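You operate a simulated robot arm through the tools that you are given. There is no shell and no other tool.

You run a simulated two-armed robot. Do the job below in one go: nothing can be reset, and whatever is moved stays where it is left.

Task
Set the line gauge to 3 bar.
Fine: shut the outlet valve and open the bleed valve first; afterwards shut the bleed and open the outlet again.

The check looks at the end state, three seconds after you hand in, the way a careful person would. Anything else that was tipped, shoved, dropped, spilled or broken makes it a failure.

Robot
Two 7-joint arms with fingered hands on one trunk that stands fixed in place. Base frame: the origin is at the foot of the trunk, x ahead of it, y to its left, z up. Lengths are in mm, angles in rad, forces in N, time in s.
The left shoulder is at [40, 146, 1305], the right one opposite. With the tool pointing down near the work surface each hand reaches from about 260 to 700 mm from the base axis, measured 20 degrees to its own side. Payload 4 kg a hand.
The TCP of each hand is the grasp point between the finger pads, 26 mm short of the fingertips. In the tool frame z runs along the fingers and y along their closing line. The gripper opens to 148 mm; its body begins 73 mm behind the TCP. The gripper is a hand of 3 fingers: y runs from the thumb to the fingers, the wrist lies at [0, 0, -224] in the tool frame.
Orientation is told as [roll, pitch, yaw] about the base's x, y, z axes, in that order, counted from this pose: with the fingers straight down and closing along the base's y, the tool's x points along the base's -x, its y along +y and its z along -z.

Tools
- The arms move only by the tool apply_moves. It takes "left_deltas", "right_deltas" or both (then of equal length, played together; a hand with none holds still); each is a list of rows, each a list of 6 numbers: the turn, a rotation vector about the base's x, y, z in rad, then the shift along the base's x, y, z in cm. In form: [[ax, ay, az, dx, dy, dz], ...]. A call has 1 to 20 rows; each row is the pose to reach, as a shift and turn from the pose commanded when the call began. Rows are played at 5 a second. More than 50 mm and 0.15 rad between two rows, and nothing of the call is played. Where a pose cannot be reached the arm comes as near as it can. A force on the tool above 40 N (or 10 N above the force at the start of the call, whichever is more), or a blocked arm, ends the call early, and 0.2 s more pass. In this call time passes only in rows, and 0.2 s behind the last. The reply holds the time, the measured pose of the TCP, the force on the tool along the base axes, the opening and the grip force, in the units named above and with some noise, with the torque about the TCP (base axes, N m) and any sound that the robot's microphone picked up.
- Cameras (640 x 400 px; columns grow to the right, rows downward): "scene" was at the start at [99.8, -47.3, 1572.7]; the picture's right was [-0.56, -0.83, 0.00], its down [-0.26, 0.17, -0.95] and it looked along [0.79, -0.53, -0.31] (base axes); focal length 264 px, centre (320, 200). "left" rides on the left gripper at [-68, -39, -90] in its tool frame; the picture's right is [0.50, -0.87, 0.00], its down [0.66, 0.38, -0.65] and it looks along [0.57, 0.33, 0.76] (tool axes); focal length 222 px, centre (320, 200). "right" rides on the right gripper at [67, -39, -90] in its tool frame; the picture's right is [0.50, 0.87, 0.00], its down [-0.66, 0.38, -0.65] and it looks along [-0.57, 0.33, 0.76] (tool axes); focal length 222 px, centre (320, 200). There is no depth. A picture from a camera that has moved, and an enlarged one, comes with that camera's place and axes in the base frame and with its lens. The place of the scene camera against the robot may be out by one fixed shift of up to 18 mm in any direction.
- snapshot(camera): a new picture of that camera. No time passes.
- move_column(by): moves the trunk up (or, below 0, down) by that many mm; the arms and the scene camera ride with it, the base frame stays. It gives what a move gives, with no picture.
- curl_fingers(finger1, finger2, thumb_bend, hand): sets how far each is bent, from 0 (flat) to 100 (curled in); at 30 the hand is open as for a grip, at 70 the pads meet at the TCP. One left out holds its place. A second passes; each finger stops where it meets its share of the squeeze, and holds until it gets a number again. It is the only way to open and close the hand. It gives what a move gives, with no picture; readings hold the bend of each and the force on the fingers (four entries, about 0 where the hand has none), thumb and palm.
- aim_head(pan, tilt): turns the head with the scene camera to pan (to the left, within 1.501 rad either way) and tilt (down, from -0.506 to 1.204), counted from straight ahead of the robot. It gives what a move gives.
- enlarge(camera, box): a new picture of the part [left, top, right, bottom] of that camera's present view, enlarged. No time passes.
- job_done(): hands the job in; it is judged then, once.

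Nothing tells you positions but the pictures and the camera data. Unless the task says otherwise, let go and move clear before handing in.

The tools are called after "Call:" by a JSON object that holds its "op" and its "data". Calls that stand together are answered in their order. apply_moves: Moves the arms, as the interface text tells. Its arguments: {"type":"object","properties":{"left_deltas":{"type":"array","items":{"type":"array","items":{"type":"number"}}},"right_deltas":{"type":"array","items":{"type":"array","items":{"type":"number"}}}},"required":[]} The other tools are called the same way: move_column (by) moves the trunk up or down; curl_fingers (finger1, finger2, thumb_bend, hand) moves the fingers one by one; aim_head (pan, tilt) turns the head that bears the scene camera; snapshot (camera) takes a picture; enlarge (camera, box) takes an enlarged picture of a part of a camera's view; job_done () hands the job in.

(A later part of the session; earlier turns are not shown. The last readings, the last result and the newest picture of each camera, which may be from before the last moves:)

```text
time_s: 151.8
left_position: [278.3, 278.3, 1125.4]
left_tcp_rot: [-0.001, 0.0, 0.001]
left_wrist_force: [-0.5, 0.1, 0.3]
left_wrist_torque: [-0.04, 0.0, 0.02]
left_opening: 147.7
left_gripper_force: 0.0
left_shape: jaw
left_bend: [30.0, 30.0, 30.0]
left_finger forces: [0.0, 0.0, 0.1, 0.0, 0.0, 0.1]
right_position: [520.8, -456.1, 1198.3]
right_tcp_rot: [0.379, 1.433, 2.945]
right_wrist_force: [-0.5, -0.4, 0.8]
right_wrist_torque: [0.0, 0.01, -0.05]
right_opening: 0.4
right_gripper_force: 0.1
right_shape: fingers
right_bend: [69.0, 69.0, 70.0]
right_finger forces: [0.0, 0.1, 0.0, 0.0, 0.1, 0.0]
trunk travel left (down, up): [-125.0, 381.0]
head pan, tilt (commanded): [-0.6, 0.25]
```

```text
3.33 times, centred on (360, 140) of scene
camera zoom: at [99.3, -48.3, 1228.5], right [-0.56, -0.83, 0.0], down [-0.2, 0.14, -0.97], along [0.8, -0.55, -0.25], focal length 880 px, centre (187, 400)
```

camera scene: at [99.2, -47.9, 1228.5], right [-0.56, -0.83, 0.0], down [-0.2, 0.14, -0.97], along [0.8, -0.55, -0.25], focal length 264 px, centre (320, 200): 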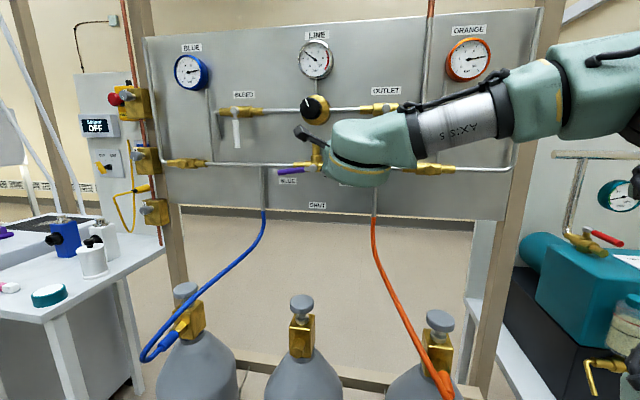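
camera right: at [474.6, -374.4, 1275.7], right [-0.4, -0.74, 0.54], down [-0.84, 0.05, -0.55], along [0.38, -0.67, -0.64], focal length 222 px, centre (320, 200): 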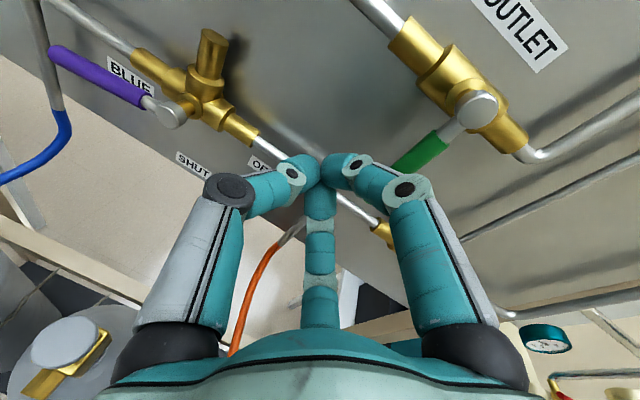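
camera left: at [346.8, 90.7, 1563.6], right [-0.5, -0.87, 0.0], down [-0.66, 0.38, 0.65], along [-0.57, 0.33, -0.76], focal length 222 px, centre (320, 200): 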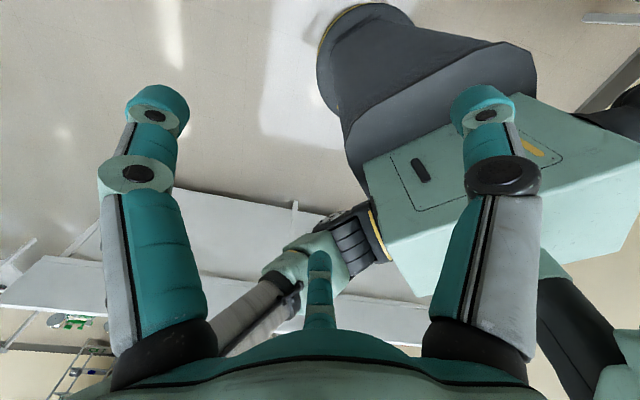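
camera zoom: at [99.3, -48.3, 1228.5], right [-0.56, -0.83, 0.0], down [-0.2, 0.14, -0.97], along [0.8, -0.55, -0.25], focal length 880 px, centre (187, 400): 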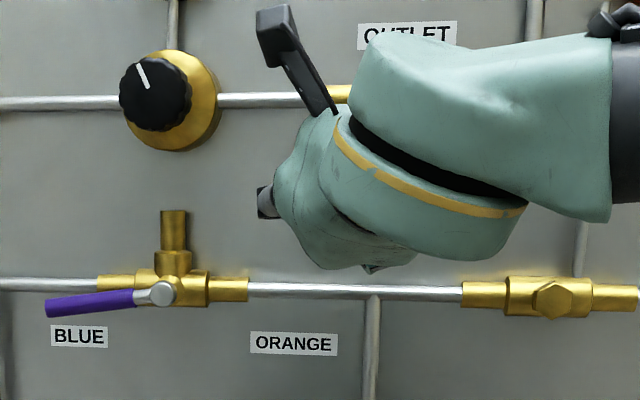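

I notice the purple selector lever looks slightly tilted now; a curled finger may have nudged it during the bleed closing. I'll look closely before continuing.

Call:
{"op": "enlarge", "data": {"camera": "scene", "box": [270, 140, 350, 200]}}

Call:
{"op": "enlarge", "data": {"camera": "right", "box": [30, 20, 280, 180]}}

```text
6.67 times, centred on (310, 170) of scene
camera zoom: at [99.3, -48.3, 1228.5], right [-0.56, -0.83, 0.0], down [-0.2, 0.14, -0.97], along [0.8, -0.55, -0.25], focal length 1760 px, centre (387, 400)
```

zoom: 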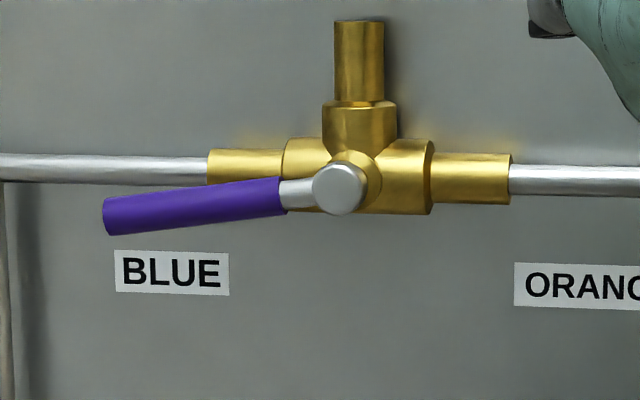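

```text
2.50 times, centred on (155, 100) of right
camera zoom: at [474.6, -374.4, 1275.7], right [-0.4, -0.74, 0.54], down [-0.84, 0.05, -0.55], along [0.38, -0.67, -0.64], focal length 555 px, centre (732, 450)
```

zoom: 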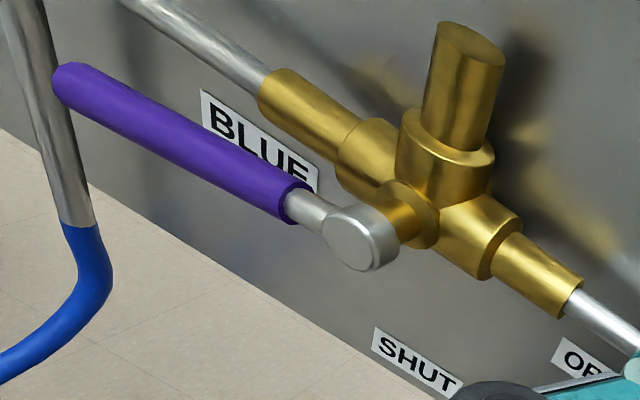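

I confirm the purple lever was nudged about 8° below BLUE. I'll restore it after the outlet. First the outlet: I'll move in on the left of its lever and push it to the right.

Call:
{"op": "apply_moves", "data": {"right_deltas": [[0, 0, 0, 1.1, -1.1, 0], [0, 0, 0, 2.2, -2.2, 0], [0, 0, 0, 3.27, -3.24, 0]]}}

Call:
{"op": "snapshot", "data": {"camera": "right"}}

```text
time_s: 152.6
left_position: [278.5, 279.1, 1124.2]
left_tcp_rot: [0.0, 0.0, 0.0]
left_wrist_force: [0.2, 0.2, -0.9]
left_wrist_torque: [0.02, 0.01, 0.03]
left_opening: 148.0
left_gripper_force: 0.0
left_shape: jaw
left_bend: [30.0, 30.0, 30.0]
left_finger forces: [0.0, 0.0, 0.1, 0.1, 0.0, 0.1]
right_position: [552.2, -487.2, 1201.0]
right_tcp_rot: [0.389, 1.43, 2.955]
right_wrist_force: [0.0, -0.4, 0.2]
right_wrist_torque: [0.0, -0.01, 0.02]
right_opening: 0.3
right_gripper_force: 0.0
right_shape: fingers
right_bend: [69.0, 69.0, 70.0]
right_finger forces: [0.0, 0.0, 0.1, 0.0, 0.0, 0.1]
trunk travel left (down, up): [-125.0, 381.0]
head pan, tilt (commanded): [-0.6, 0.25]
```

```text
taken
camera right: at [507.9, -406.1, 1277.3], right [-0.4, -0.74, 0.54], down [-0.84, 0.05, -0.55], along [0.38, -0.67, -0.64], focal length 222 px, centre (320, 200)
```

right: 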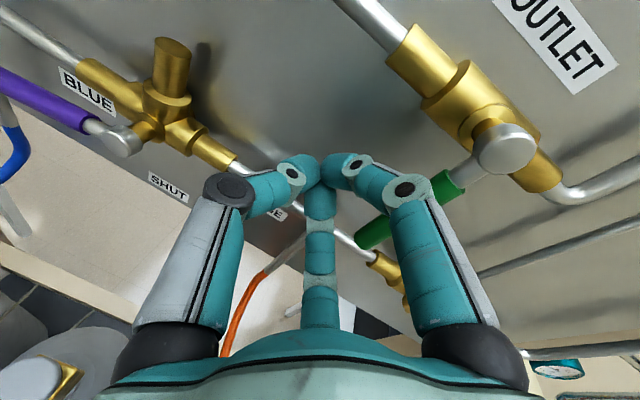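

The fist is left of the outlet lever with the lever to its right. Pushing right along the arc, first half.

Call:
{"op": "apply_moves", "data": {"right_deltas": [[0, 0, 0, -0.77, -0.78, -0.2], [0, 0, 0, -1.3, -1.3, -0.4], [0, 0, 0, -1.76, -1.78, -0.6], [0, 0, 0, -2.4, -2.4, -0.8], [0, 0, 0, -2.95, -2.99, -1.0], [0, 0, 0, -3.5, -3.55, -1.0], [0, 0, 0, -4.08, -4.12, -0.9], [0, 0, 0, -4.7, -4.75, -0.7]]}}

Call:
{"op": "snapshot", "data": {"camera": "right"}}

Call:
{"op": "enlarge", "data": {"camera": "scene", "box": [320, 60, 460, 180]}}

```text
time_s: 154.4
left_position: [276.7, 278.4, 1125.8]
left_tcp_rot: [0.001, 0.0, 0.0]
left_wrist_force: [0.6, -0.2, -0.5]
left_wrist_torque: [0.0, 0.0, -0.02]
left_opening: 148.0
left_gripper_force: 0.0
left_shape: jaw
left_bend: [30.0, 30.0, 30.0]
left_finger forces: [0.0, 0.0, 0.0, 0.0, 0.1, 0.1]
right_position: [505.0, -536.2, 1194.0]
right_tcp_rot: [0.394, 1.431, 2.966]
right_wrist_force: [-0.5, 0.6, -1.1]
right_wrist_torque: [-0.02, 0.0, 0.02]
right_opening: 0.0
right_gripper_force: 0.3
right_shape: fingers
right_bend: [70.0, 70.0, 70.0]
right_finger forces: [1.2, 0.0, 0.0, 0.1, 0.0, 0.0]
trunk travel left (down, up): [-125.0, 381.0]
head pan, tilt (commanded): [-0.6, 0.25]
```

```text
taken
camera right: at [459.2, -454.1, 1269.9], right [-0.4, -0.74, 0.54], down [-0.84, 0.05, -0.54], along [0.38, -0.67, -0.64], focal length 222 px, centre (320, 200)
```

right: 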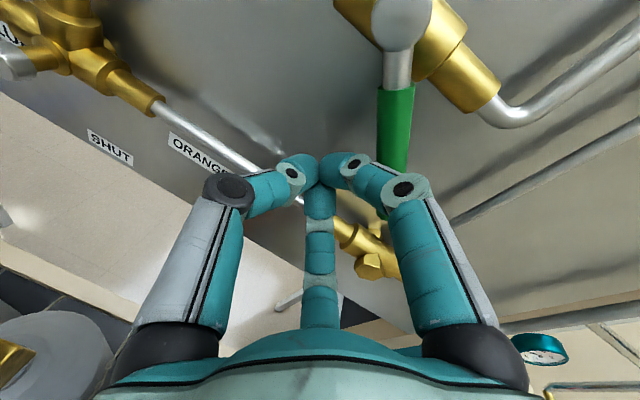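

```text
3.33 times, centred on (390, 120) of scene
camera zoom: at [99.2, -47.9, 1228.5], right [-0.56, -0.83, 0.0], down [-0.2, 0.14, -0.97], along [0.8, -0.55, -0.25], focal length 880 px, centre (87, 467)
```

zoom: 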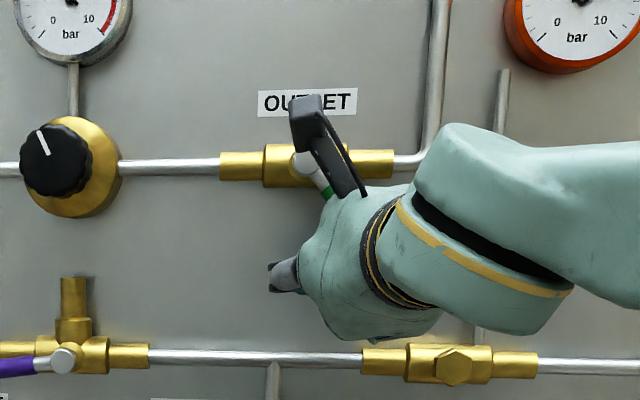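

The outlet lever is about halfway. Continuing right and up.

Call:
{"op": "apply_moves", "data": {"right_deltas": [[0, 0, 0, -0.7, -0.71, 0.3], [0, 0, 0, -1.41, -1.42, 0.8], [0, 0, 0, -2.11, -2.13, 1.5], [0, 0, 0, -2.67, -2.7, 2.2], [0, 0, 0, -3.16, -3.2, 3.0], [0, 0, 0, -3.59, -3.63, 3.8]]}}

Call:
{"op": "snapshot", "data": {"camera": "right"}}

Call:
{"op": "enlarge", "data": {"camera": "scene", "box": [320, 60, 460, 180]}}

```text
time_s: 155.8
left_position: [276.9, 280.2, 1125.9]
left_tcp_rot: [0.0, -0.001, 0.001]
left_wrist_force: [0.1, -0.2, 0.4]
left_wrist_torque: [0.02, 0.02, -0.01]
left_opening: 148.1
left_gripper_force: 0.0
left_shape: jaw
left_bend: [30.0, 30.0, 30.0]
left_finger forces: [0.0, 0.0, 0.0, 0.0, 0.1, 0.1]
right_position: [469.8, -570.5, 1231.4]
right_tcp_rot: [0.391, 1.43, 2.957]
right_wrist_force: [0.0, 0.2, -0.8]
right_wrist_torque: [-0.01, -0.01, 0.02]
right_opening: 0.0
right_gripper_force: 0.0
right_shape: fingers
right_bend: [70.0, 70.0, 70.0]
right_finger forces: [0.1, 0.0, 0.0, 0.0, 0.1, 0.0]
trunk travel left (down, up): [-125.0, 381.0]
head pan, tilt (commanded): [-0.6, 0.25]
```

```text
taken
camera right: at [423.3, -490.0, 1307.7], right [-0.4, -0.74, 0.54], down [-0.84, 0.05, -0.55], along [0.38, -0.67, -0.64], focal length 222 px, centre (320, 200)
```

right: 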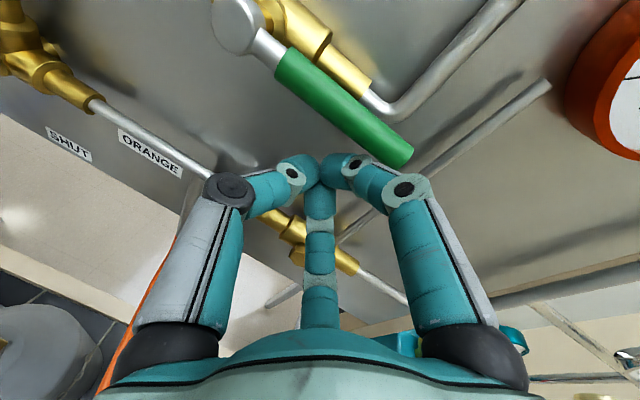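

```text
3.33 times, centred on (390, 120) of scene
camera zoom: at [99.2, -48.0, 1228.5], right [-0.56, -0.83, 0.0], down [-0.2, 0.14, -0.97], along [0.8, -0.55, -0.25], focal length 880 px, centre (87, 467)
```

zoom: 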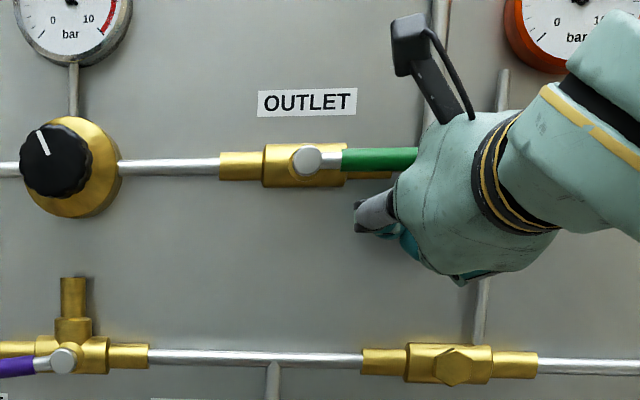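

The outlet lever looks horizontal again. I'll drop down and back away to see it clearly.

Call:
{"op": "apply_moves", "data": {"right_deltas": [[0, 0, 0, 0, 0, -1.2], [0, 0, 0, -1.2, 1.2, -2.4], [0, 0, 0, -3.5, 3.5, -3], [0, 0, 0, -5.5, 5.5, -3], [0, 0, 0, -7.0, 7.0, -3]]}}

Call:
{"op": "enlarge", "data": {"camera": "scene", "box": [350, 80, 430, 140]}}

Call:
{"op": "snapshot", "data": {"camera": "scene"}}

```text
time_s: 157.0
left_position: [277.6, 279.6, 1125.9]
left_tcp_rot: [-0.001, 0.002, 0.001]
left_wrist_force: [-0.2, 0.9, 0.5]
left_wrist_torque: [0.01, 0.0, -0.01]
left_opening: 147.8
left_gripper_force: 0.0
left_shape: jaw
left_bend: [30.0, 30.0, 30.0]
left_finger forces: [0.0, 0.0, 0.0, 0.0, 0.1, 0.1]
right_position: [398.1, -503.4, 1199.5]
right_tcp_rot: [0.391, 1.432, 2.957]
right_wrist_force: [-0.1, 0.7, 0.1]
right_wrist_torque: [0.01, 0.0, 0.02]
right_opening: 0.0
right_gripper_force: 0.0
right_shape: fingers
right_bend: [70.0, 70.0, 70.0]
right_finger forces: [0.1, 0.1, 0.1, 0.0, 0.0, 0.0]
trunk travel left (down, up): [-125.0, 381.0]
head pan, tilt (commanded): [-0.6, 0.25]
```

```text
6.67 times, centred on (390, 110) of scene
camera zoom: at [98.9, -47.6, 1228.6], right [-0.56, -0.83, 0.0], down [-0.2, 0.14, -0.97], along [0.8, -0.55, -0.25], focal length 1760 px, centre (-147, 800)
```

zoom: 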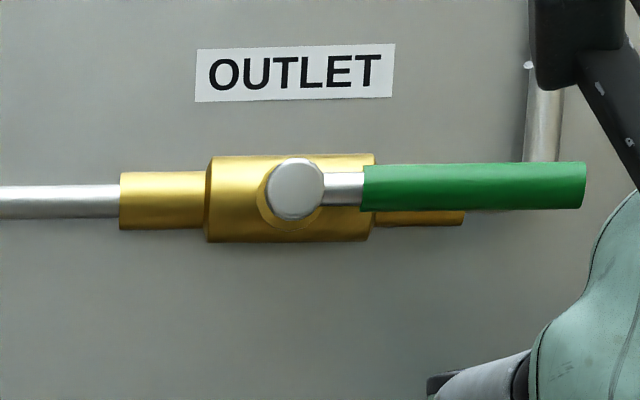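

```text
taken
camera scene: at [98.9, -47.6, 1228.6], right [-0.56, -0.83, 0.0], down [-0.2, 0.14, -0.97], along [0.8, -0.55, -0.25], focal length 264 px, centre (320, 200)
```

scene: 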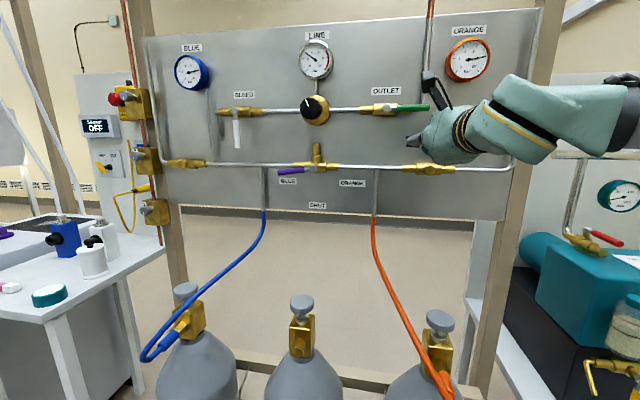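

The outlet is open again, with its lever parallel to the pipe. Now I'll put the selector lever back: move the closed hand across to below its left end, pointing along +x, staying well in front of the panel.

Call:
{"op": "apply_moves", "data": {"right_deltas": [[0, 0, 0.068, 2.4, 2.4, -1.5], [0, 0, 0.137, 4.8, 4.7, -3.1], [0, 0, 0.205, 7.2, 7.1, -4.7], [0, 0, 0.274, 9.6, 9.5, -6.2], [0, 0, 0.342, 11.9, 11.8, -7.8], [0, 0, 0.41, 14.3, 14.2, -9.3], [0, 0, 0.479, 16.7, 16.6, -10.9], [0, 0, 0.547, 19.1, 18.9, -12.4], [0, 0, 0.616, 21.5, 21.3, -14]]}}

Call:
{"op": "snapshot", "data": {"camera": "right"}}

Call:
{"op": "snapshot", "data": {"camera": "scene"}}

```text
time_s: 159.0
left_position: [279.3, 279.9, 1123.9]
left_tcp_rot: [0.001, 0.001, 0.0]
left_wrist_force: [-0.1, -0.2, 0.2]
left_wrist_torque: [0.03, 0.03, 0.0]
left_opening: 147.9
left_gripper_force: 0.1
left_shape: jaw
left_bend: [30.0, 30.0, 30.0]
left_finger forces: [0.1, 0.1, 0.0, 0.0, 0.0, 0.0]
right_position: [610.5, -307.9, 1064.1]
right_tcp_rot: [0.4, 1.431, -2.697]
right_wrist_force: [0.7, 0.6, 0.8]
right_wrist_torque: [-0.02, 0.02, -0.02]
right_opening: 0.0
right_gripper_force: 0.1
right_shape: fingers
right_bend: [70.0, 70.0, 70.0]
right_finger forces: [0.0, 0.0, 0.0, 0.1, 0.0, 0.0]
right hand out of reach, approached as far as the arm can: row 8, 9
trunk travel left (down, up): [-125.0, 381.0]
head pan, tilt (commanded): [-0.6, 0.25]
```

```text
taken
camera right: at [526.7, -267.0, 1140.4], right [0.1, -0.83, 0.54], down [-0.71, -0.44, -0.54], along [0.69, -0.33, -0.64], focal length 222 px, centre (320, 200)
```

right: 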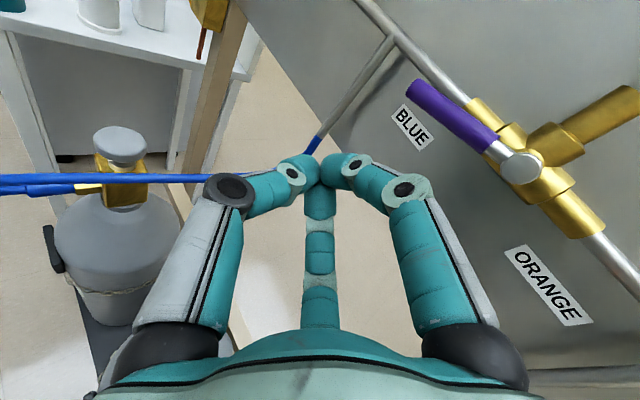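

```text
taken
camera scene: at [100.2, -47.4, 1228.5], right [-0.57, -0.82, 0.0], down [-0.2, 0.14, -0.97], along [0.8, -0.55, -0.25], focal length 264 px, centre (320, 200)
```

scene: 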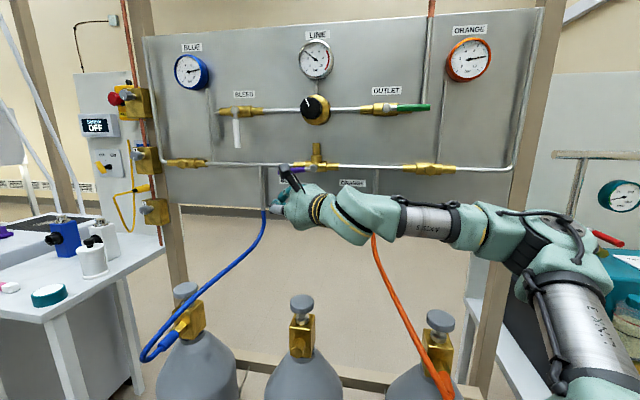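

The view confirms the selector hub at u≈-167, z≈1131, with the lever end about 16 mm low. I'll use the same single-finger-on-top shape as before to lift it from below.

Call:
{"op": "apply_moves", "data": {"right_deltas": [[-0.129, -0.005, 0.017, 0, 0, 0], [-0.258, -0.011, 0.033, 0, 0, -0.2], [-0.386, -0.016, 0.05, 0, 0, -0.4], [-0.515, -0.021, 0.067, 0, 0, -0.6]]}}

Call:
{"op": "curl_fingers", "data": {"hand": "right", "finger1": 40, "finger2": 40, "thumb_bend": 40}}

Call:
{"op": "curl_fingers", "data": {"hand": "right", "finger1": 57, "finger2": 100, "thumb_bend": 100}}

Call:
{"op": "snapshot", "data": {"camera": "right"}}

```text
time_s: 160.0
left_position: [278.8, 279.2, 1125.0]
left_tcp_rot: [0.001, 0.0, 0.0]
left_wrist_force: [0.6, 0.6, 0.1]
left_wrist_torque: [0.01, -0.04, 0.01]
left_opening: 148.0
left_gripper_force: 0.0
left_shape: jaw
left_bend: [30.0, 30.0, 30.0]
left_finger forces: [0.1, 0.0, 0.0, 0.1, 0.0, 0.0]
right_position: [610.6, -307.3, 1060.3]
right_tcp_rot: [1.329, 0.981, -1.73]
right_wrist_force: [0.1, -0.4, -0.2]
right_wrist_torque: [-0.02, 0.01, 0.02]
right_opening: 0.1
right_gripper_force: 0.1
right_shape: fingers
right_bend: [70.0, 70.0, 70.0]
right_finger forces: [0.0, 0.0, 0.0, 0.0, 0.1, 0.1]
trunk travel left (down, up): [-125.0, 381.0]
head pan, tilt (commanded): [-0.6, 0.25]
```

```text
time_s: 161.0
left_position: [278.7, 279.5, 1125.1]
left_tcp_rot: [0.001, 0.001, 0.001]
left_wrist_force: [0.5, 0.3, 0.0]
left_wrist_torque: [0.01, -0.02, -0.02]
left_opening: 148.1
left_gripper_force: 0.0
left_shape: jaw
left_bend: [30.0, 30.0, 30.0]
left_finger forces: [0.0, 0.0, 0.0, 0.0, 0.0, 0.1]
right_position: [610.5, -308.1, 1059.7]
right_tcp_rot: [1.328, 0.983, -1.729]
right_wrist_force: [0.9, -0.3, 0.1]
right_wrist_torque: [-0.01, 0.01, -0.01]
right_opening: 94.6
right_gripper_force: 0.1
right_shape: fingers
right_bend: [40.0, 40.0, 40.0]
right_finger forces: [0.0, 0.0, 0.1, 0.0, 0.0, 0.0]
trunk travel left (down, up): [-125.0, 381.0]
head pan, tilt (commanded): [-0.6, 0.25]
```

```text
time_s: 162.0
left_position: [278.1, 279.5, 1125.6]
left_tcp_rot: [0.0, 0.001, -0.002]
left_wrist_force: [-0.1, 0.0, -0.4]
left_wrist_torque: [-0.02, 0.0, 0.05]
left_opening: 147.8
left_gripper_force: 0.0
left_shape: jaw
left_bend: [30.0, 30.0, 30.0]
left_finger forces: [0.0, 0.1, 0.1, 0.1, 0.0, 0.0]
right_position: [611.1, -307.6, 1059.1]
right_tcp_rot: [1.328, 0.983, -1.729]
right_wrist_force: [0.4, -0.1, -0.4]
right_wrist_torque: [-0.04, -0.02, 0.01]
right_opening: 27.2
right_gripper_force: 0.0
right_shape: fingers
right_bend: [56.0, 95.0, 91.0]
right_finger forces: [0.0, 0.0, 0.0, 0.0, 0.0, 0.0]
trunk travel left (down, up): [-125.0, 381.0]
head pan, tilt (commanded): [-0.6, 0.25]
```

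```text
taken
camera right: at [521.9, -240.9, 1107.1], right [0.14, -0.45, 0.88], down [-0.66, -0.7, -0.26], along [0.73, -0.55, -0.4], focal length 222 px, centre (320, 200)
```

right: 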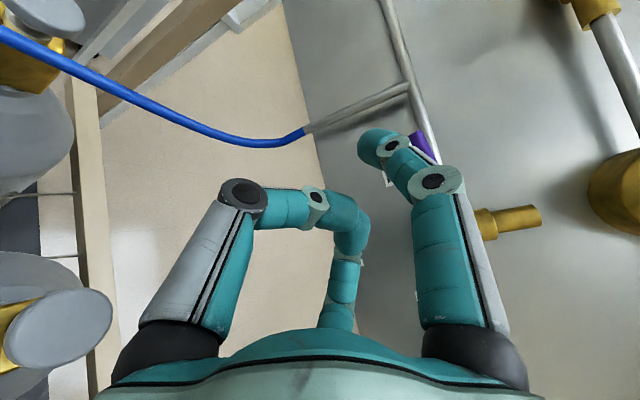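

Now I'll slide in under the selector lever, keeping the finger tip a few millimetres below it.

Call:
{"op": "apply_moves", "data": {"right_deltas": [[0, 0, 0, 1.6, -1.3, -0.3], [0, 0, 0, 3.3, -2.7, -0.5], [0, 0, 0, 5, -4.1, -0.5], [0, 0, 0, 6.6, -5.5, -0.5]]}}

Call:
{"op": "snapshot", "data": {"camera": "right"}}

Call:
{"op": "enlarge", "data": {"camera": "scene", "box": [250, 130, 350, 220]}}

```text
time_s: 163.0
left_position: [278.4, 280.2, 1124.6]
left_tcp_rot: [0.0, -0.001, -0.001]
left_wrist_force: [0.1, 0.1, 0.6]
left_wrist_torque: [0.01, -0.04, -0.01]
left_opening: 147.8
left_gripper_force: 0.0
left_shape: jaw
left_bend: [30.0, 30.0, 30.0]
left_finger forces: [0.1, 0.1, 0.0, 0.0, 0.0, 0.0]
right_position: [675.6, -361.0, 1051.9]
right_tcp_rot: [1.34, 0.986, -1.724]
right_wrist_force: [0.4, 0.6, 0.0]
right_wrist_torque: [-0.02, 0.0, 0.0]
right_opening: 27.2
right_gripper_force: 0.1
right_shape: fingers
right_bend: [56.0, 95.0, 91.0]
right_finger forces: [0.0, 0.0, 0.0, 0.1, 0.0, 0.0]
trunk travel left (down, up): [-125.0, 381.0]
head pan, tilt (commanded): [-0.6, 0.25]
```

```text
taken
camera right: at [588.0, -293.2, 1099.3], right [0.13, -0.45, 0.88], down [-0.66, -0.7, -0.26], along [0.74, -0.55, -0.39], focal length 222 px, centre (320, 200)
```

right: 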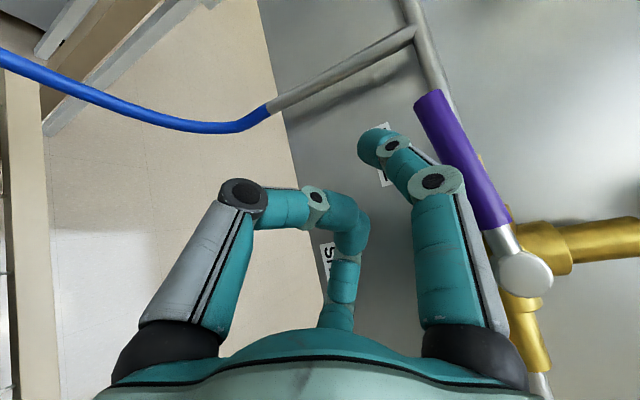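

```text
4.44 times, centred on (300, 175) of scene
camera zoom: at [99.7, -48.0, 1228.5], right [-0.56, -0.83, 0.0], down [-0.2, 0.14, -0.97], along [0.8, -0.55, -0.25], focal length 1173 px, centre (409, 311)
```

zoom: 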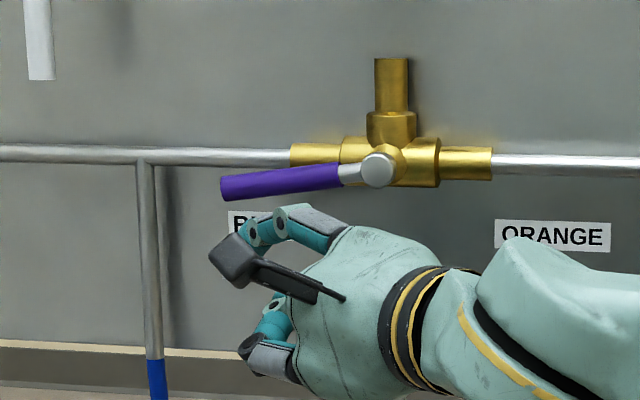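

The finger tip sits under the left half of the selector lever. I'll lift in small steps.

Call:
{"op": "apply_moves", "data": {"right_deltas": [[0, 0, 0, 0, 0, 0.8], [0, 0, 0, 0, 0, 1.5], [0, 0, 0, 0, 0, 2.0], [0, 0, 0, 0, 0, 2.4]]}}

Call:
{"op": "enlarge", "data": {"camera": "scene", "box": [250, 130, 350, 220]}}

```text
time_s: 164.0
left_position: [277.8, 279.1, 1124.0]
left_tcp_rot: [0.001, -0.001, 0.0]
left_wrist_force: [0.1, 0.0, 0.2]
left_wrist_torque: [0.04, 0.01, -0.03]
left_opening: 148.1
left_gripper_force: 0.1
left_shape: jaw
left_bend: [30.0, 30.0, 30.0]
left_finger forces: [0.0, 0.0, 0.0, 0.0, 0.0, 0.0]
right_position: [676.8, -359.2, 1076.9]
right_tcp_rot: [1.341, 0.986, -1.723]
right_wrist_force: [0.3, 0.5, 0.0]
right_wrist_torque: [-0.03, -0.02, -0.01]
right_opening: 26.3
right_gripper_force: 0.0
right_shape: fingers
right_bend: [56.0, 95.0, 91.0]
right_finger forces: [0.1, 0.0, 0.0, 0.1, 0.0, 0.1]
trunk travel left (down, up): [-125.0, 381.0]
head pan, tilt (commanded): [-0.6, 0.25]
```

```text
4.44 times, centred on (300, 175) of scene
camera zoom: at [99.3, -47.9, 1228.5], right [-0.56, -0.83, 0.0], down [-0.2, 0.14, -0.97], along [0.8, -0.55, -0.25], focal length 1173 px, centre (409, 311)
```

zoom: 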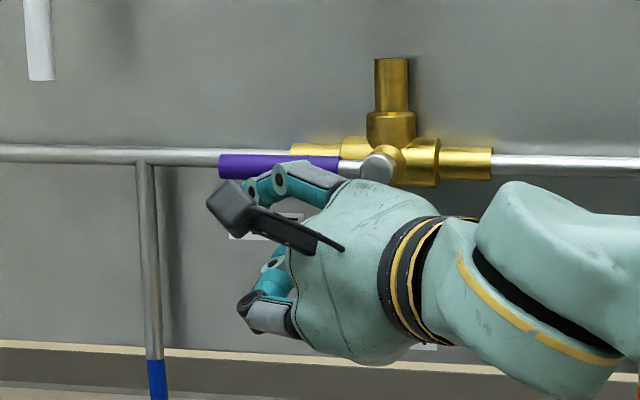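

The selector lever is back parallel to the pipe. I'll press up a couple of millimetres more to confirm it's against its stop.

Call:
{"op": "apply_moves", "data": {"right_deltas": [[0, 0, 0, 0, 0, 0.15], [0, 0, 0, 0, 0, 0.3]]}}

Call:
{"op": "enlarge", "data": {"camera": "scene", "box": [270, 140, 350, 200]}}

```text
time_s: 164.6
left_position: [277.0, 278.7, 1124.6]
left_tcp_rot: [0.001, 0.001, -0.001]
left_wrist_force: [-0.5, 1.0, -0.5]
left_wrist_torque: [-0.01, 0.02, 0.01]
left_opening: 148.0
left_gripper_force: 0.0
left_shape: jaw
left_bend: [30.0, 30.0, 30.0]
left_finger forces: [0.1, 0.0, 0.1, 0.0, 0.0, 0.0]
right_position: [677.1, -360.8, 1078.2]
right_tcp_rot: [1.34, 0.984, -1.725]
right_wrist_force: [-0.5, 1.4, -0.4]
right_wrist_torque: [0.01, -0.07, -0.02]
right_opening: 26.1
right_gripper_force: 0.7
right_shape: fingers
right_bend: [57.0, 95.0, 91.0]
right_finger forces: [1.4, 0.0, 0.1, 0.0, 0.1, 0.0]
trunk travel left (down, up): [-125.0, 381.0]
head pan, tilt (commanded): [-0.6, 0.25]
```

```text
6.67 times, centred on (310, 170) of scene
camera zoom: at [99.3, -47.9, 1228.5], right [-0.56, -0.83, 0.0], down [-0.2, 0.14, -0.97], along [0.8, -0.55, -0.25], focal length 1760 px, centre (387, 400)
```

zoom: 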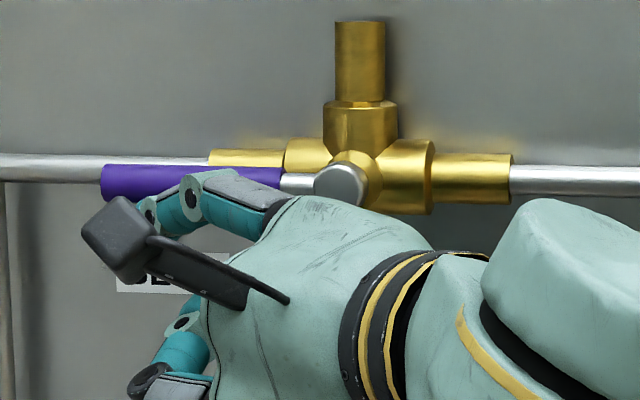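

Call:
{"op": "apply_moves", "data": {"right_deltas": [[0, 0, 0, 0, 0, 0.15], [0, 0, 0, 0, 0, 0.3]]}}

Call:
{"op": "enlarge", "data": {"camera": "scene", "box": [270, 140, 350, 200]}}

```text
time_s: 165.2
left_position: [278.3, 279.2, 1124.2]
left_tcp_rot: [0.0, 0.0, 0.0]
left_wrist_force: [0.1, 0.3, -0.1]
left_wrist_torque: [-0.01, 0.0, 0.0]
left_opening: 148.1
left_gripper_force: 0.0
left_shape: jaw
left_bend: [30.0, 30.0, 30.0]
left_finger forces: [0.1, 0.0, 0.1, 0.0, 0.0, 0.1]
right_position: [677.2, -360.4, 1080.9]
right_tcp_rot: [1.339, 0.984, -1.725]
right_wrist_force: [-1.2, 1.8, -2.2]
right_wrist_torque: [-0.06, 0.02, 0.04]
right_opening: 25.2
right_gripper_force: 1.6
right_shape: fingers
right_bend: [58.0, 95.0, 91.0]
right_finger forces: [2.7, 0.1, 0.0, 0.1, 0.1, 0.0]
trunk travel left (down, up): [-125.0, 381.0]
head pan, tilt (commanded): [-0.6, 0.25]
```

```text
6.67 times, centred on (310, 170) of scene
camera zoom: at [99.4, -47.8, 1228.5], right [-0.56, -0.83, 0.0], down [-0.2, 0.14, -0.97], along [0.8, -0.55, -0.25], focal length 1760 px, centre (387, 400)
```

zoom: 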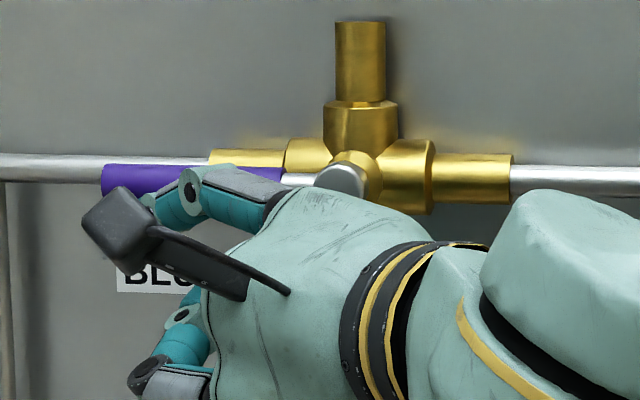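

The lever no longer moves while the force rises, so it's back at its BLUE stop. I'll lower away and retreat from the panel.

Call:
{"op": "apply_moves", "data": {"right_deltas": [[0, 0, 0, 0, 0, -1.5], [0, 0, 0, 0, 0, -3.5], [0, 0, 0, -2, 2, -4], [0, 0, 0, -4.5, 3.5, -4], [0, 0, 0, -7.5, 5, -4], [0, 0, 0, -11, 5, -4]]}}

Call:
{"op": "snapshot", "data": {"camera": "scene"}}

Call:
{"op": "enlarge", "data": {"camera": "scene", "box": [270, 140, 350, 200]}}

Call:
{"op": "enlarge", "data": {"camera": "scene", "box": [300, 45, 332, 69]}}

```text
time_s: 166.6
left_position: [276.8, 278.2, 1125.9]
left_tcp_rot: [0.0, -0.001, 0.0]
left_wrist_force: [-0.1, -0.1, -0.5]
left_wrist_torque: [0.0, 0.01, 0.02]
left_opening: 147.9
left_gripper_force: 0.0
left_shape: jaw
left_bend: [30.0, 30.0, 30.0]
left_finger forces: [0.0, 0.0, 0.0, 0.1, 0.1, 0.0]
right_position: [563.8, -319.7, 1053.9]
right_tcp_rot: [1.329, 0.985, -1.73]
right_wrist_force: [0.4, -0.6, 0.0]
right_wrist_torque: [-0.02, -0.03, 0.01]
right_opening: 26.7
right_gripper_force: 0.2
right_shape: fingers
right_bend: [56.0, 95.0, 91.0]
right_finger forces: [0.0, 0.1, 0.0, 0.1, 0.0, 0.0]
right hand out of reach, approached as far as the arm can: row 5, 6
trunk travel left (down, up): [-125.0, 381.0]
head pan, tilt (commanded): [-0.6, 0.25]
```

```text
taken
camera scene: at [98.5, -48.6, 1228.6], right [-0.56, -0.83, 0.0], down [-0.2, 0.14, -0.97], along [0.8, -0.55, -0.25], focal length 264 px, centre (320, 200)
```

scene: 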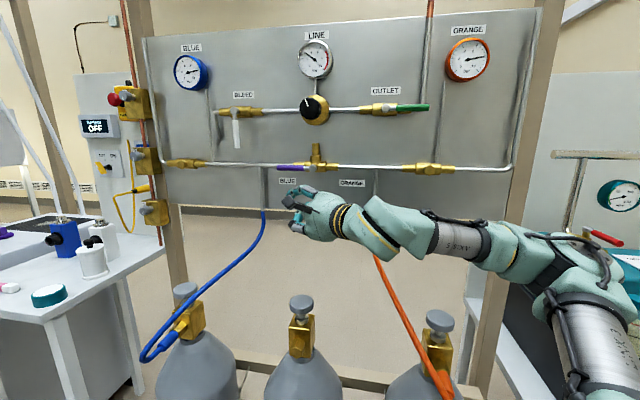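

```text
6.67 times, centred on (310, 170) of scene
camera zoom: at [98.5, -48.6, 1228.6], right [-0.56, -0.83, 0.0], down [-0.2, 0.14, -0.97], along [0.8, -0.55, -0.25], focal length 1760 px, centre (387, 400)
```

zoom: 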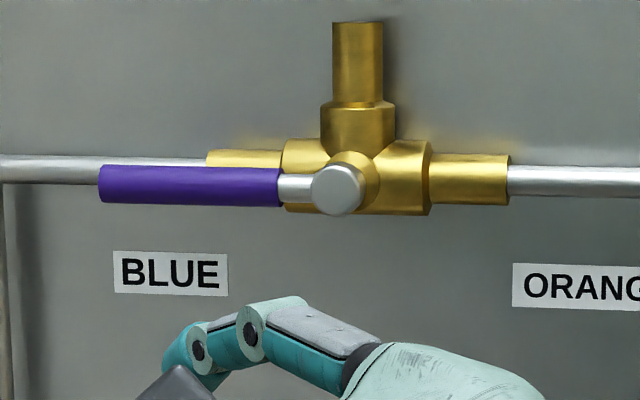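

```text
16.00 times, centred on (316, 57) of scene
camera zoom: at [98.5, -48.6, 1228.6], right [-0.56, -0.83, 0.0], down [-0.2, 0.14, -0.97], along [0.8, -0.55, -0.25], focal length 4223 px, centre (384, 2488)
```

zoom: 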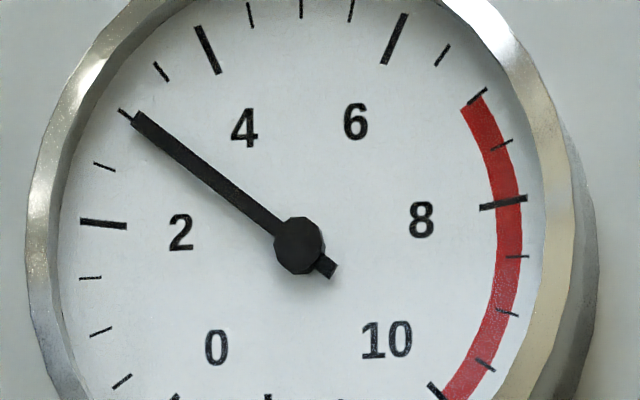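

The selector is level at BLUE, the bleed lever is down and the outlet lever is horizontal. The gauge reads about 3.0. I'll raise the trunk to view the gauge squarely and withdraw the right hand to a neutral tool-down pose.

Call:
{"op": "move_column", "data": {"by": 165}}

Call:
{"op": "apply_moves", "data": {"right_deltas": [[0, 0.144, 0, -1.4, -0.8, -1], [0, 0.288, 0, -2.8, -1.6, -2], [0, 0.432, 0, -4.2, -2.4, -3], [0, 0.576, 0, -5.6, -3.2, -4], [0, 0.72, 0, -7, -4, -5], [0, 0.864, 0, -8.4, -4.8, -6], [0, 1.008, 0, -9.8, -5.6, -7], [0, 1.152, 0, -11.2, -6.4, -8], [0, 1.296, 0, -12.6, -7.2, -9], [0, 1.44, 0, -14, -8, -10]]}}

Call:
{"op": "curl_fingers", "data": {"hand": "right", "finger1": 30, "finger2": 30, "thumb_bend": 30}}

Call:
{"op": "aim_head", "data": {"pan": -0.78, "tilt": 0.03}}

Call:
{"op": "snapshot", "data": {"camera": "scene"}}

```text
time_s: 168.5
left_position: [279.1, 278.6, 1289.6]
left_tcp_rot: [0.001, -0.001, -0.001]
left_wrist_force: [-0.2, 0.3, -0.4]
left_wrist_torque: [-0.04, -0.01, 0.04]
left_opening: 148.1
left_gripper_force: 0.0
left_shape: jaw
left_bend: [30.0, 30.0, 30.0]
left_finger forces: [0.1, 0.1, 0.0, 0.0, 0.0, 0.0]
right_position: [564.3, -318.9, 1217.1]
right_tcp_rot: [1.327, 0.985, -1.731]
right_wrist_force: [-0.2, -0.3, -0.2]
right_wrist_torque: [-0.03, 0.02, -0.02]
right_opening: 26.6
right_gripper_force: 0.0
right_shape: fingers
right_bend: [56.0, 95.0, 91.0]
right_finger forces: [0.0, 0.0, 0.1, 0.0, 0.1, 0.0]
trunk travel left (down, up): [-290.0, 216.0]
head pan, tilt (commanded): [-0.6, 0.25]
```

```text
time_s: 170.7
left_position: [278.0, 279.4, 1287.9]
left_tcp_rot: [0.0, 0.001, 0.001]
left_wrist_force: [0.5, -0.5, -0.1]
left_wrist_torque: [0.02, 0.04, 0.02]
left_opening: 147.9
left_gripper_force: 0.0
left_shape: jaw
left_bend: [30.0, 30.0, 30.0]
left_finger forces: [0.0, 0.1, 0.1, 0.0, 0.0, 0.0]
right_position: [424.9, -399.1, 1117.1]
right_tcp_rot: [-0.039, 0.019, -2.563]
right_wrist_force: [-0.1, -0.8, -0.1]
right_wrist_torque: [-0.01, 0.05, -0.03]
right_opening: 27.0
right_gripper_force: 0.0
right_shape: fingers
right_bend: [56.0, 95.0, 91.0]
right_finger forces: [0.0, 0.0, 0.1, 0.0, 0.1, 0.0]
trunk travel left (down, up): [-290.0, 216.0]
head pan, tilt (commanded): [-0.6, 0.25]
```

```text
time_s: 171.7
left_position: [278.3, 280.1, 1289.2]
left_tcp_rot: [0.0, -0.001, 0.0]
left_wrist_force: [0.3, 0.2, 0.3]
left_wrist_torque: [0.01, -0.01, -0.05]
left_opening: 147.7
left_gripper_force: 0.0
left_shape: jaw
left_bend: [30.0, 30.0, 30.0]
left_finger forces: [0.1, 0.0, 0.0, 0.0, 0.1, 0.1]
right_position: [423.8, -398.4, 1118.4]
right_tcp_rot: [-0.037, 0.021, -2.563]
right_wrist_force: [1.3, 0.6, 0.5]
right_wrist_torque: [0.01, 0.0, 0.01]
right_opening: 126.6
right_gripper_force: 0.1
right_shape: fingers
right_bend: [30.0, 30.0, 30.0]
right_finger forces: [0.0, 0.0, 0.0, 0.0, 0.0, 0.1]
trunk travel left (down, up): [-290.0, 216.0]
head pan, tilt (commanded): [-0.6, 0.25]
```

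```text
time_s: 172.4
left_position: [277.4, 280.1, 1289.6]
left_tcp_rot: [0.0, 0.0, 0.0]
left_wrist_force: [0.3, 0.3, 0.7]
left_wrist_torque: [-0.01, -0.03, -0.02]
left_opening: 147.9
left_gripper_force: 0.0
left_shape: jaw
left_bend: [30.0, 30.0, 30.0]
left_finger forces: [0.0, 0.0, 0.0, 0.0, 0.0, 0.0]
right_position: [424.7, -399.7, 1117.1]
right_tcp_rot: [-0.039, 0.02, -2.563]
right_wrist_force: [-0.2, 0.0, -0.3]
right_wrist_torque: [-0.02, 0.01, -0.04]
right_opening: 126.3
right_gripper_force: 0.2
right_shape: fingers
right_bend: [30.0, 30.0, 30.0]
right_finger forces: [0.0, 0.1, 0.0, 0.0, 0.1, 0.0]
trunk travel left (down, up): [-290.0, 216.0]
head pan, tilt (commanded): [-0.78, 0.03]
```

```text
taken
camera scene: at [86.9, -59.0, 1413.7], right [-0.7, -0.71, 0.0], down [-0.02, 0.02, -1.0], along [0.71, -0.7, -0.03], focal length 264 px, centre (320, 200)
```

scene: 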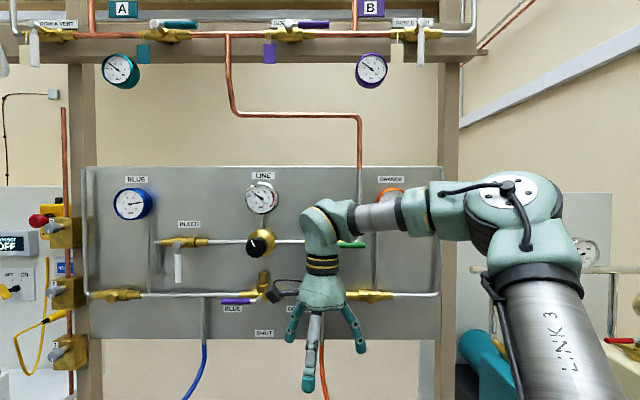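

Call:
{"op": "enlarge", "data": {"camera": "scene", "box": [240, 182, 284, 215]}}

Call:
{"op": "enlarge", "data": {"camera": "scene", "box": [140, 215, 300, 325]}}

Call:
{"op": "enlarge", "data": {"camera": "scene", "box": [100, 170, 170, 225]}}

Call:
{"op": "enlarge", "data": {"camera": "scene", "box": [90, 0, 410, 100]}}

```text
12.12 times, centred on (262, 198) of scene
camera zoom: at [86.9, -59.0, 1413.7], right [-0.7, -0.71, 0.0], down [-0.02, 0.02, -1.0], along [0.71, -0.7, -0.03], focal length 3200 px, centre (1023, 218)
```

zoom: 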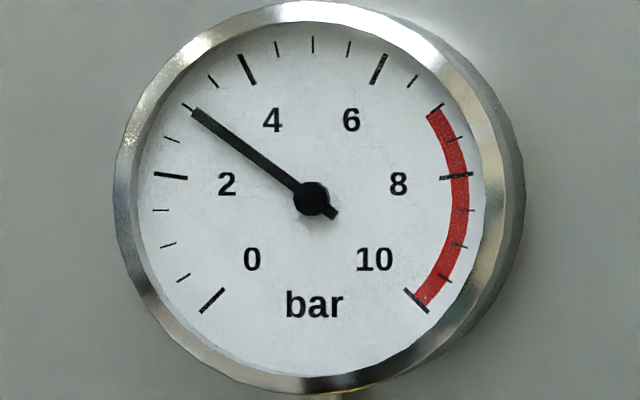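

```text
3.64 times, centred on (220, 270) of scene
camera zoom: at [86.9, -59.0, 1413.7], right [-0.7, -0.71, 0.0], down [-0.02, 0.02, -1.0], along [0.71, -0.7, -0.03], focal length 960 px, centre (684, -54)
```

zoom: 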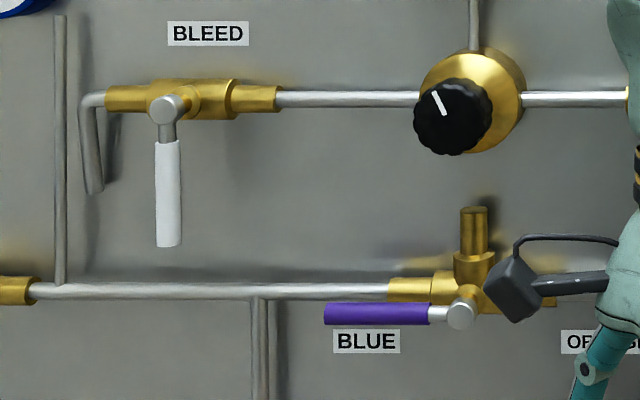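

```text
7.27 times, centred on (135, 198) of scene
camera zoom: at [86.9, -59.0, 1413.7], right [-0.7, -0.71, 0.0], down [-0.02, 0.02, -1.0], along [0.71, -0.7, -0.03], focal length 1920 px, centre (1666, 218)
```

zoom: 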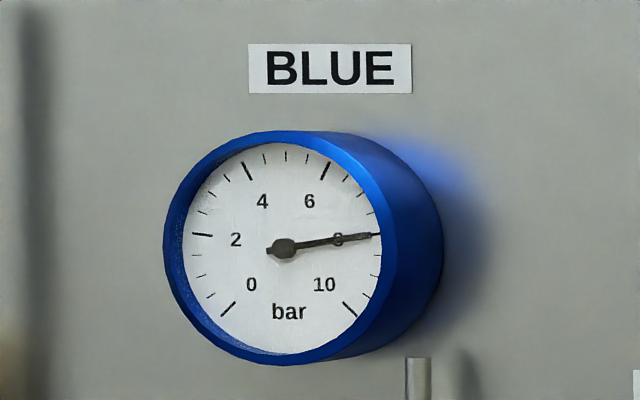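

```text
2.00 times, centred on (250, 50) of scene
camera zoom: at [86.9, -59.0, 1413.7], right [-0.7, -0.71, 0.0], down [-0.02, 0.02, -1.0], along [0.71, -0.7, -0.03], focal length 528 px, centre (460, 500)
```

zoom: 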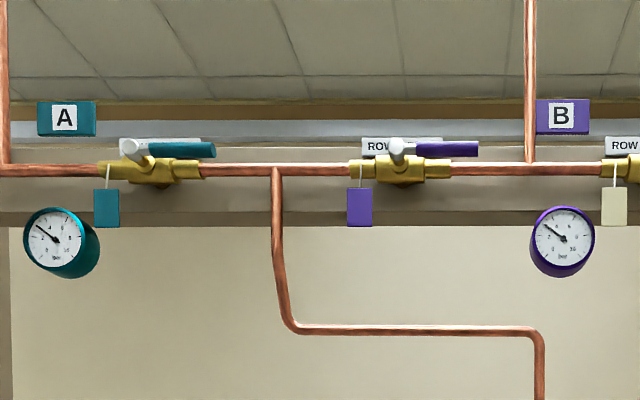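

Seen square-on, the LINE gauge reads 3.0. The bleed is shut and the selector is level at BLUE. I'll move the right hand further aside to confirm the outlet and the rest of the panel.

Call:
{"op": "apply_moves", "data": {"right_deltas": [[0, 0, 0, -3, -1.5, 2], [0, 0, 0, -6, -3, 4], [0, 0, 0, -9, -4.5, 6], [0, 0, 0, -12, -6, 8], [0, 0, 0, -14, -8, 10]]}}

Call:
{"op": "snapshot", "data": {"camera": "scene"}}

Call:
{"op": "enlarge", "data": {"camera": "scene", "box": [290, 170, 450, 330]}}

Call:
{"op": "enlarge", "data": {"camera": "scene", "box": [240, 182, 284, 215]}}

```text
time_s: 173.6
left_position: [277.8, 279.7, 1290.1]
left_tcp_rot: [-0.001, 0.0, 0.001]
left_wrist_force: [-0.2, -0.7, 0.5]
left_wrist_torque: [-0.02, -0.01, -0.02]
left_opening: 147.7
left_gripper_force: 0.1
left_shape: jaw
left_bend: [30.0, 30.0, 30.0]
left_finger forces: [0.0, 0.1, 0.0, 0.0, 0.0, 0.0]
right_position: [283.8, -478.6, 1219.3]
right_tcp_rot: [-0.037, 0.022, -2.562]
right_wrist_force: [0.6, 0.9, 0.1]
right_wrist_torque: [0.0, 0.01, 0.01]
right_opening: 126.9
right_gripper_force: 0.1
right_shape: fingers
right_bend: [30.0, 30.0, 30.0]
right_finger forces: [0.0, 0.0, 0.0, 0.1, 0.1, 0.1]
trunk travel left (down, up): [-290.0, 216.0]
head pan, tilt (commanded): [-0.78, 0.03]
```

```text
taken
camera scene: at [86.2, -59.0, 1413.8], right [-0.7, -0.71, 0.0], down [-0.02, 0.02, -1.0], along [0.71, -0.7, -0.03], focal length 264 px, centre (320, 200)
```

scene: 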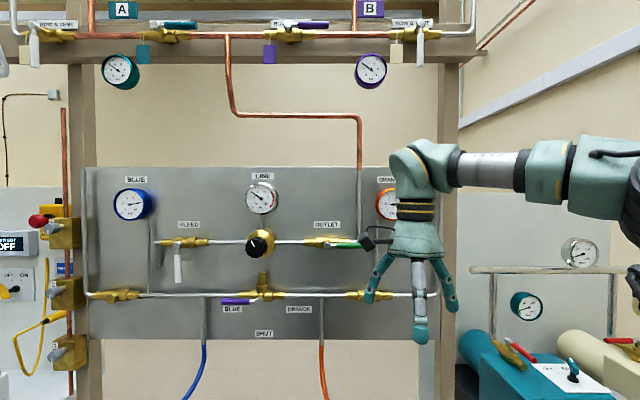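

```text
2.50 times, centred on (370, 250) of scene
camera zoom: at [86.2, -59.0, 1413.8], right [-0.7, -0.71, 0.0], down [-0.02, 0.02, -1.0], along [0.71, -0.7, -0.03], focal length 660 px, centre (195, 75)
```

zoom: 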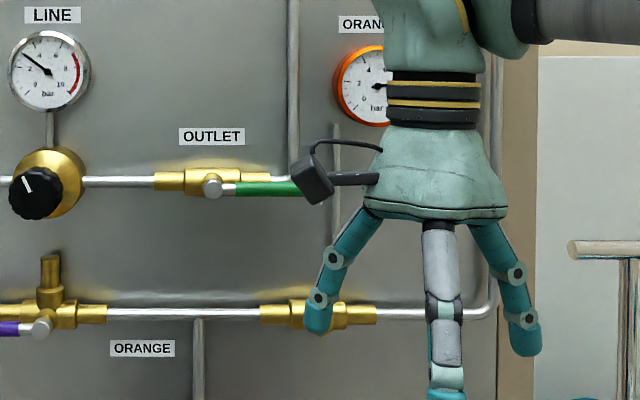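

```text
12.12 times, centred on (262, 198) of scene
camera zoom: at [86.2, -59.0, 1413.8], right [-0.7, -0.71, 0.0], down [-0.02, 0.02, -1.0], along [0.71, -0.7, -0.03], focal length 3200 px, centre (1023, 218)
```

zoom: 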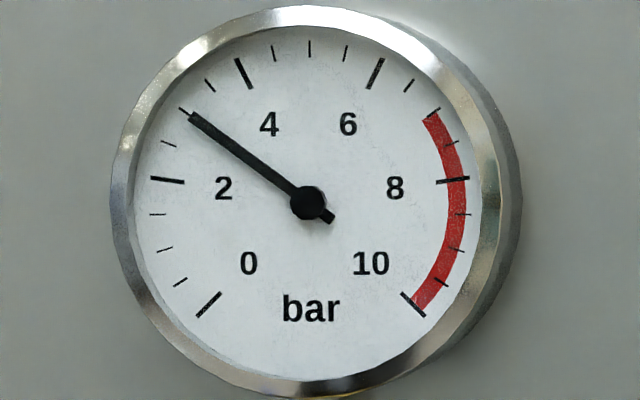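

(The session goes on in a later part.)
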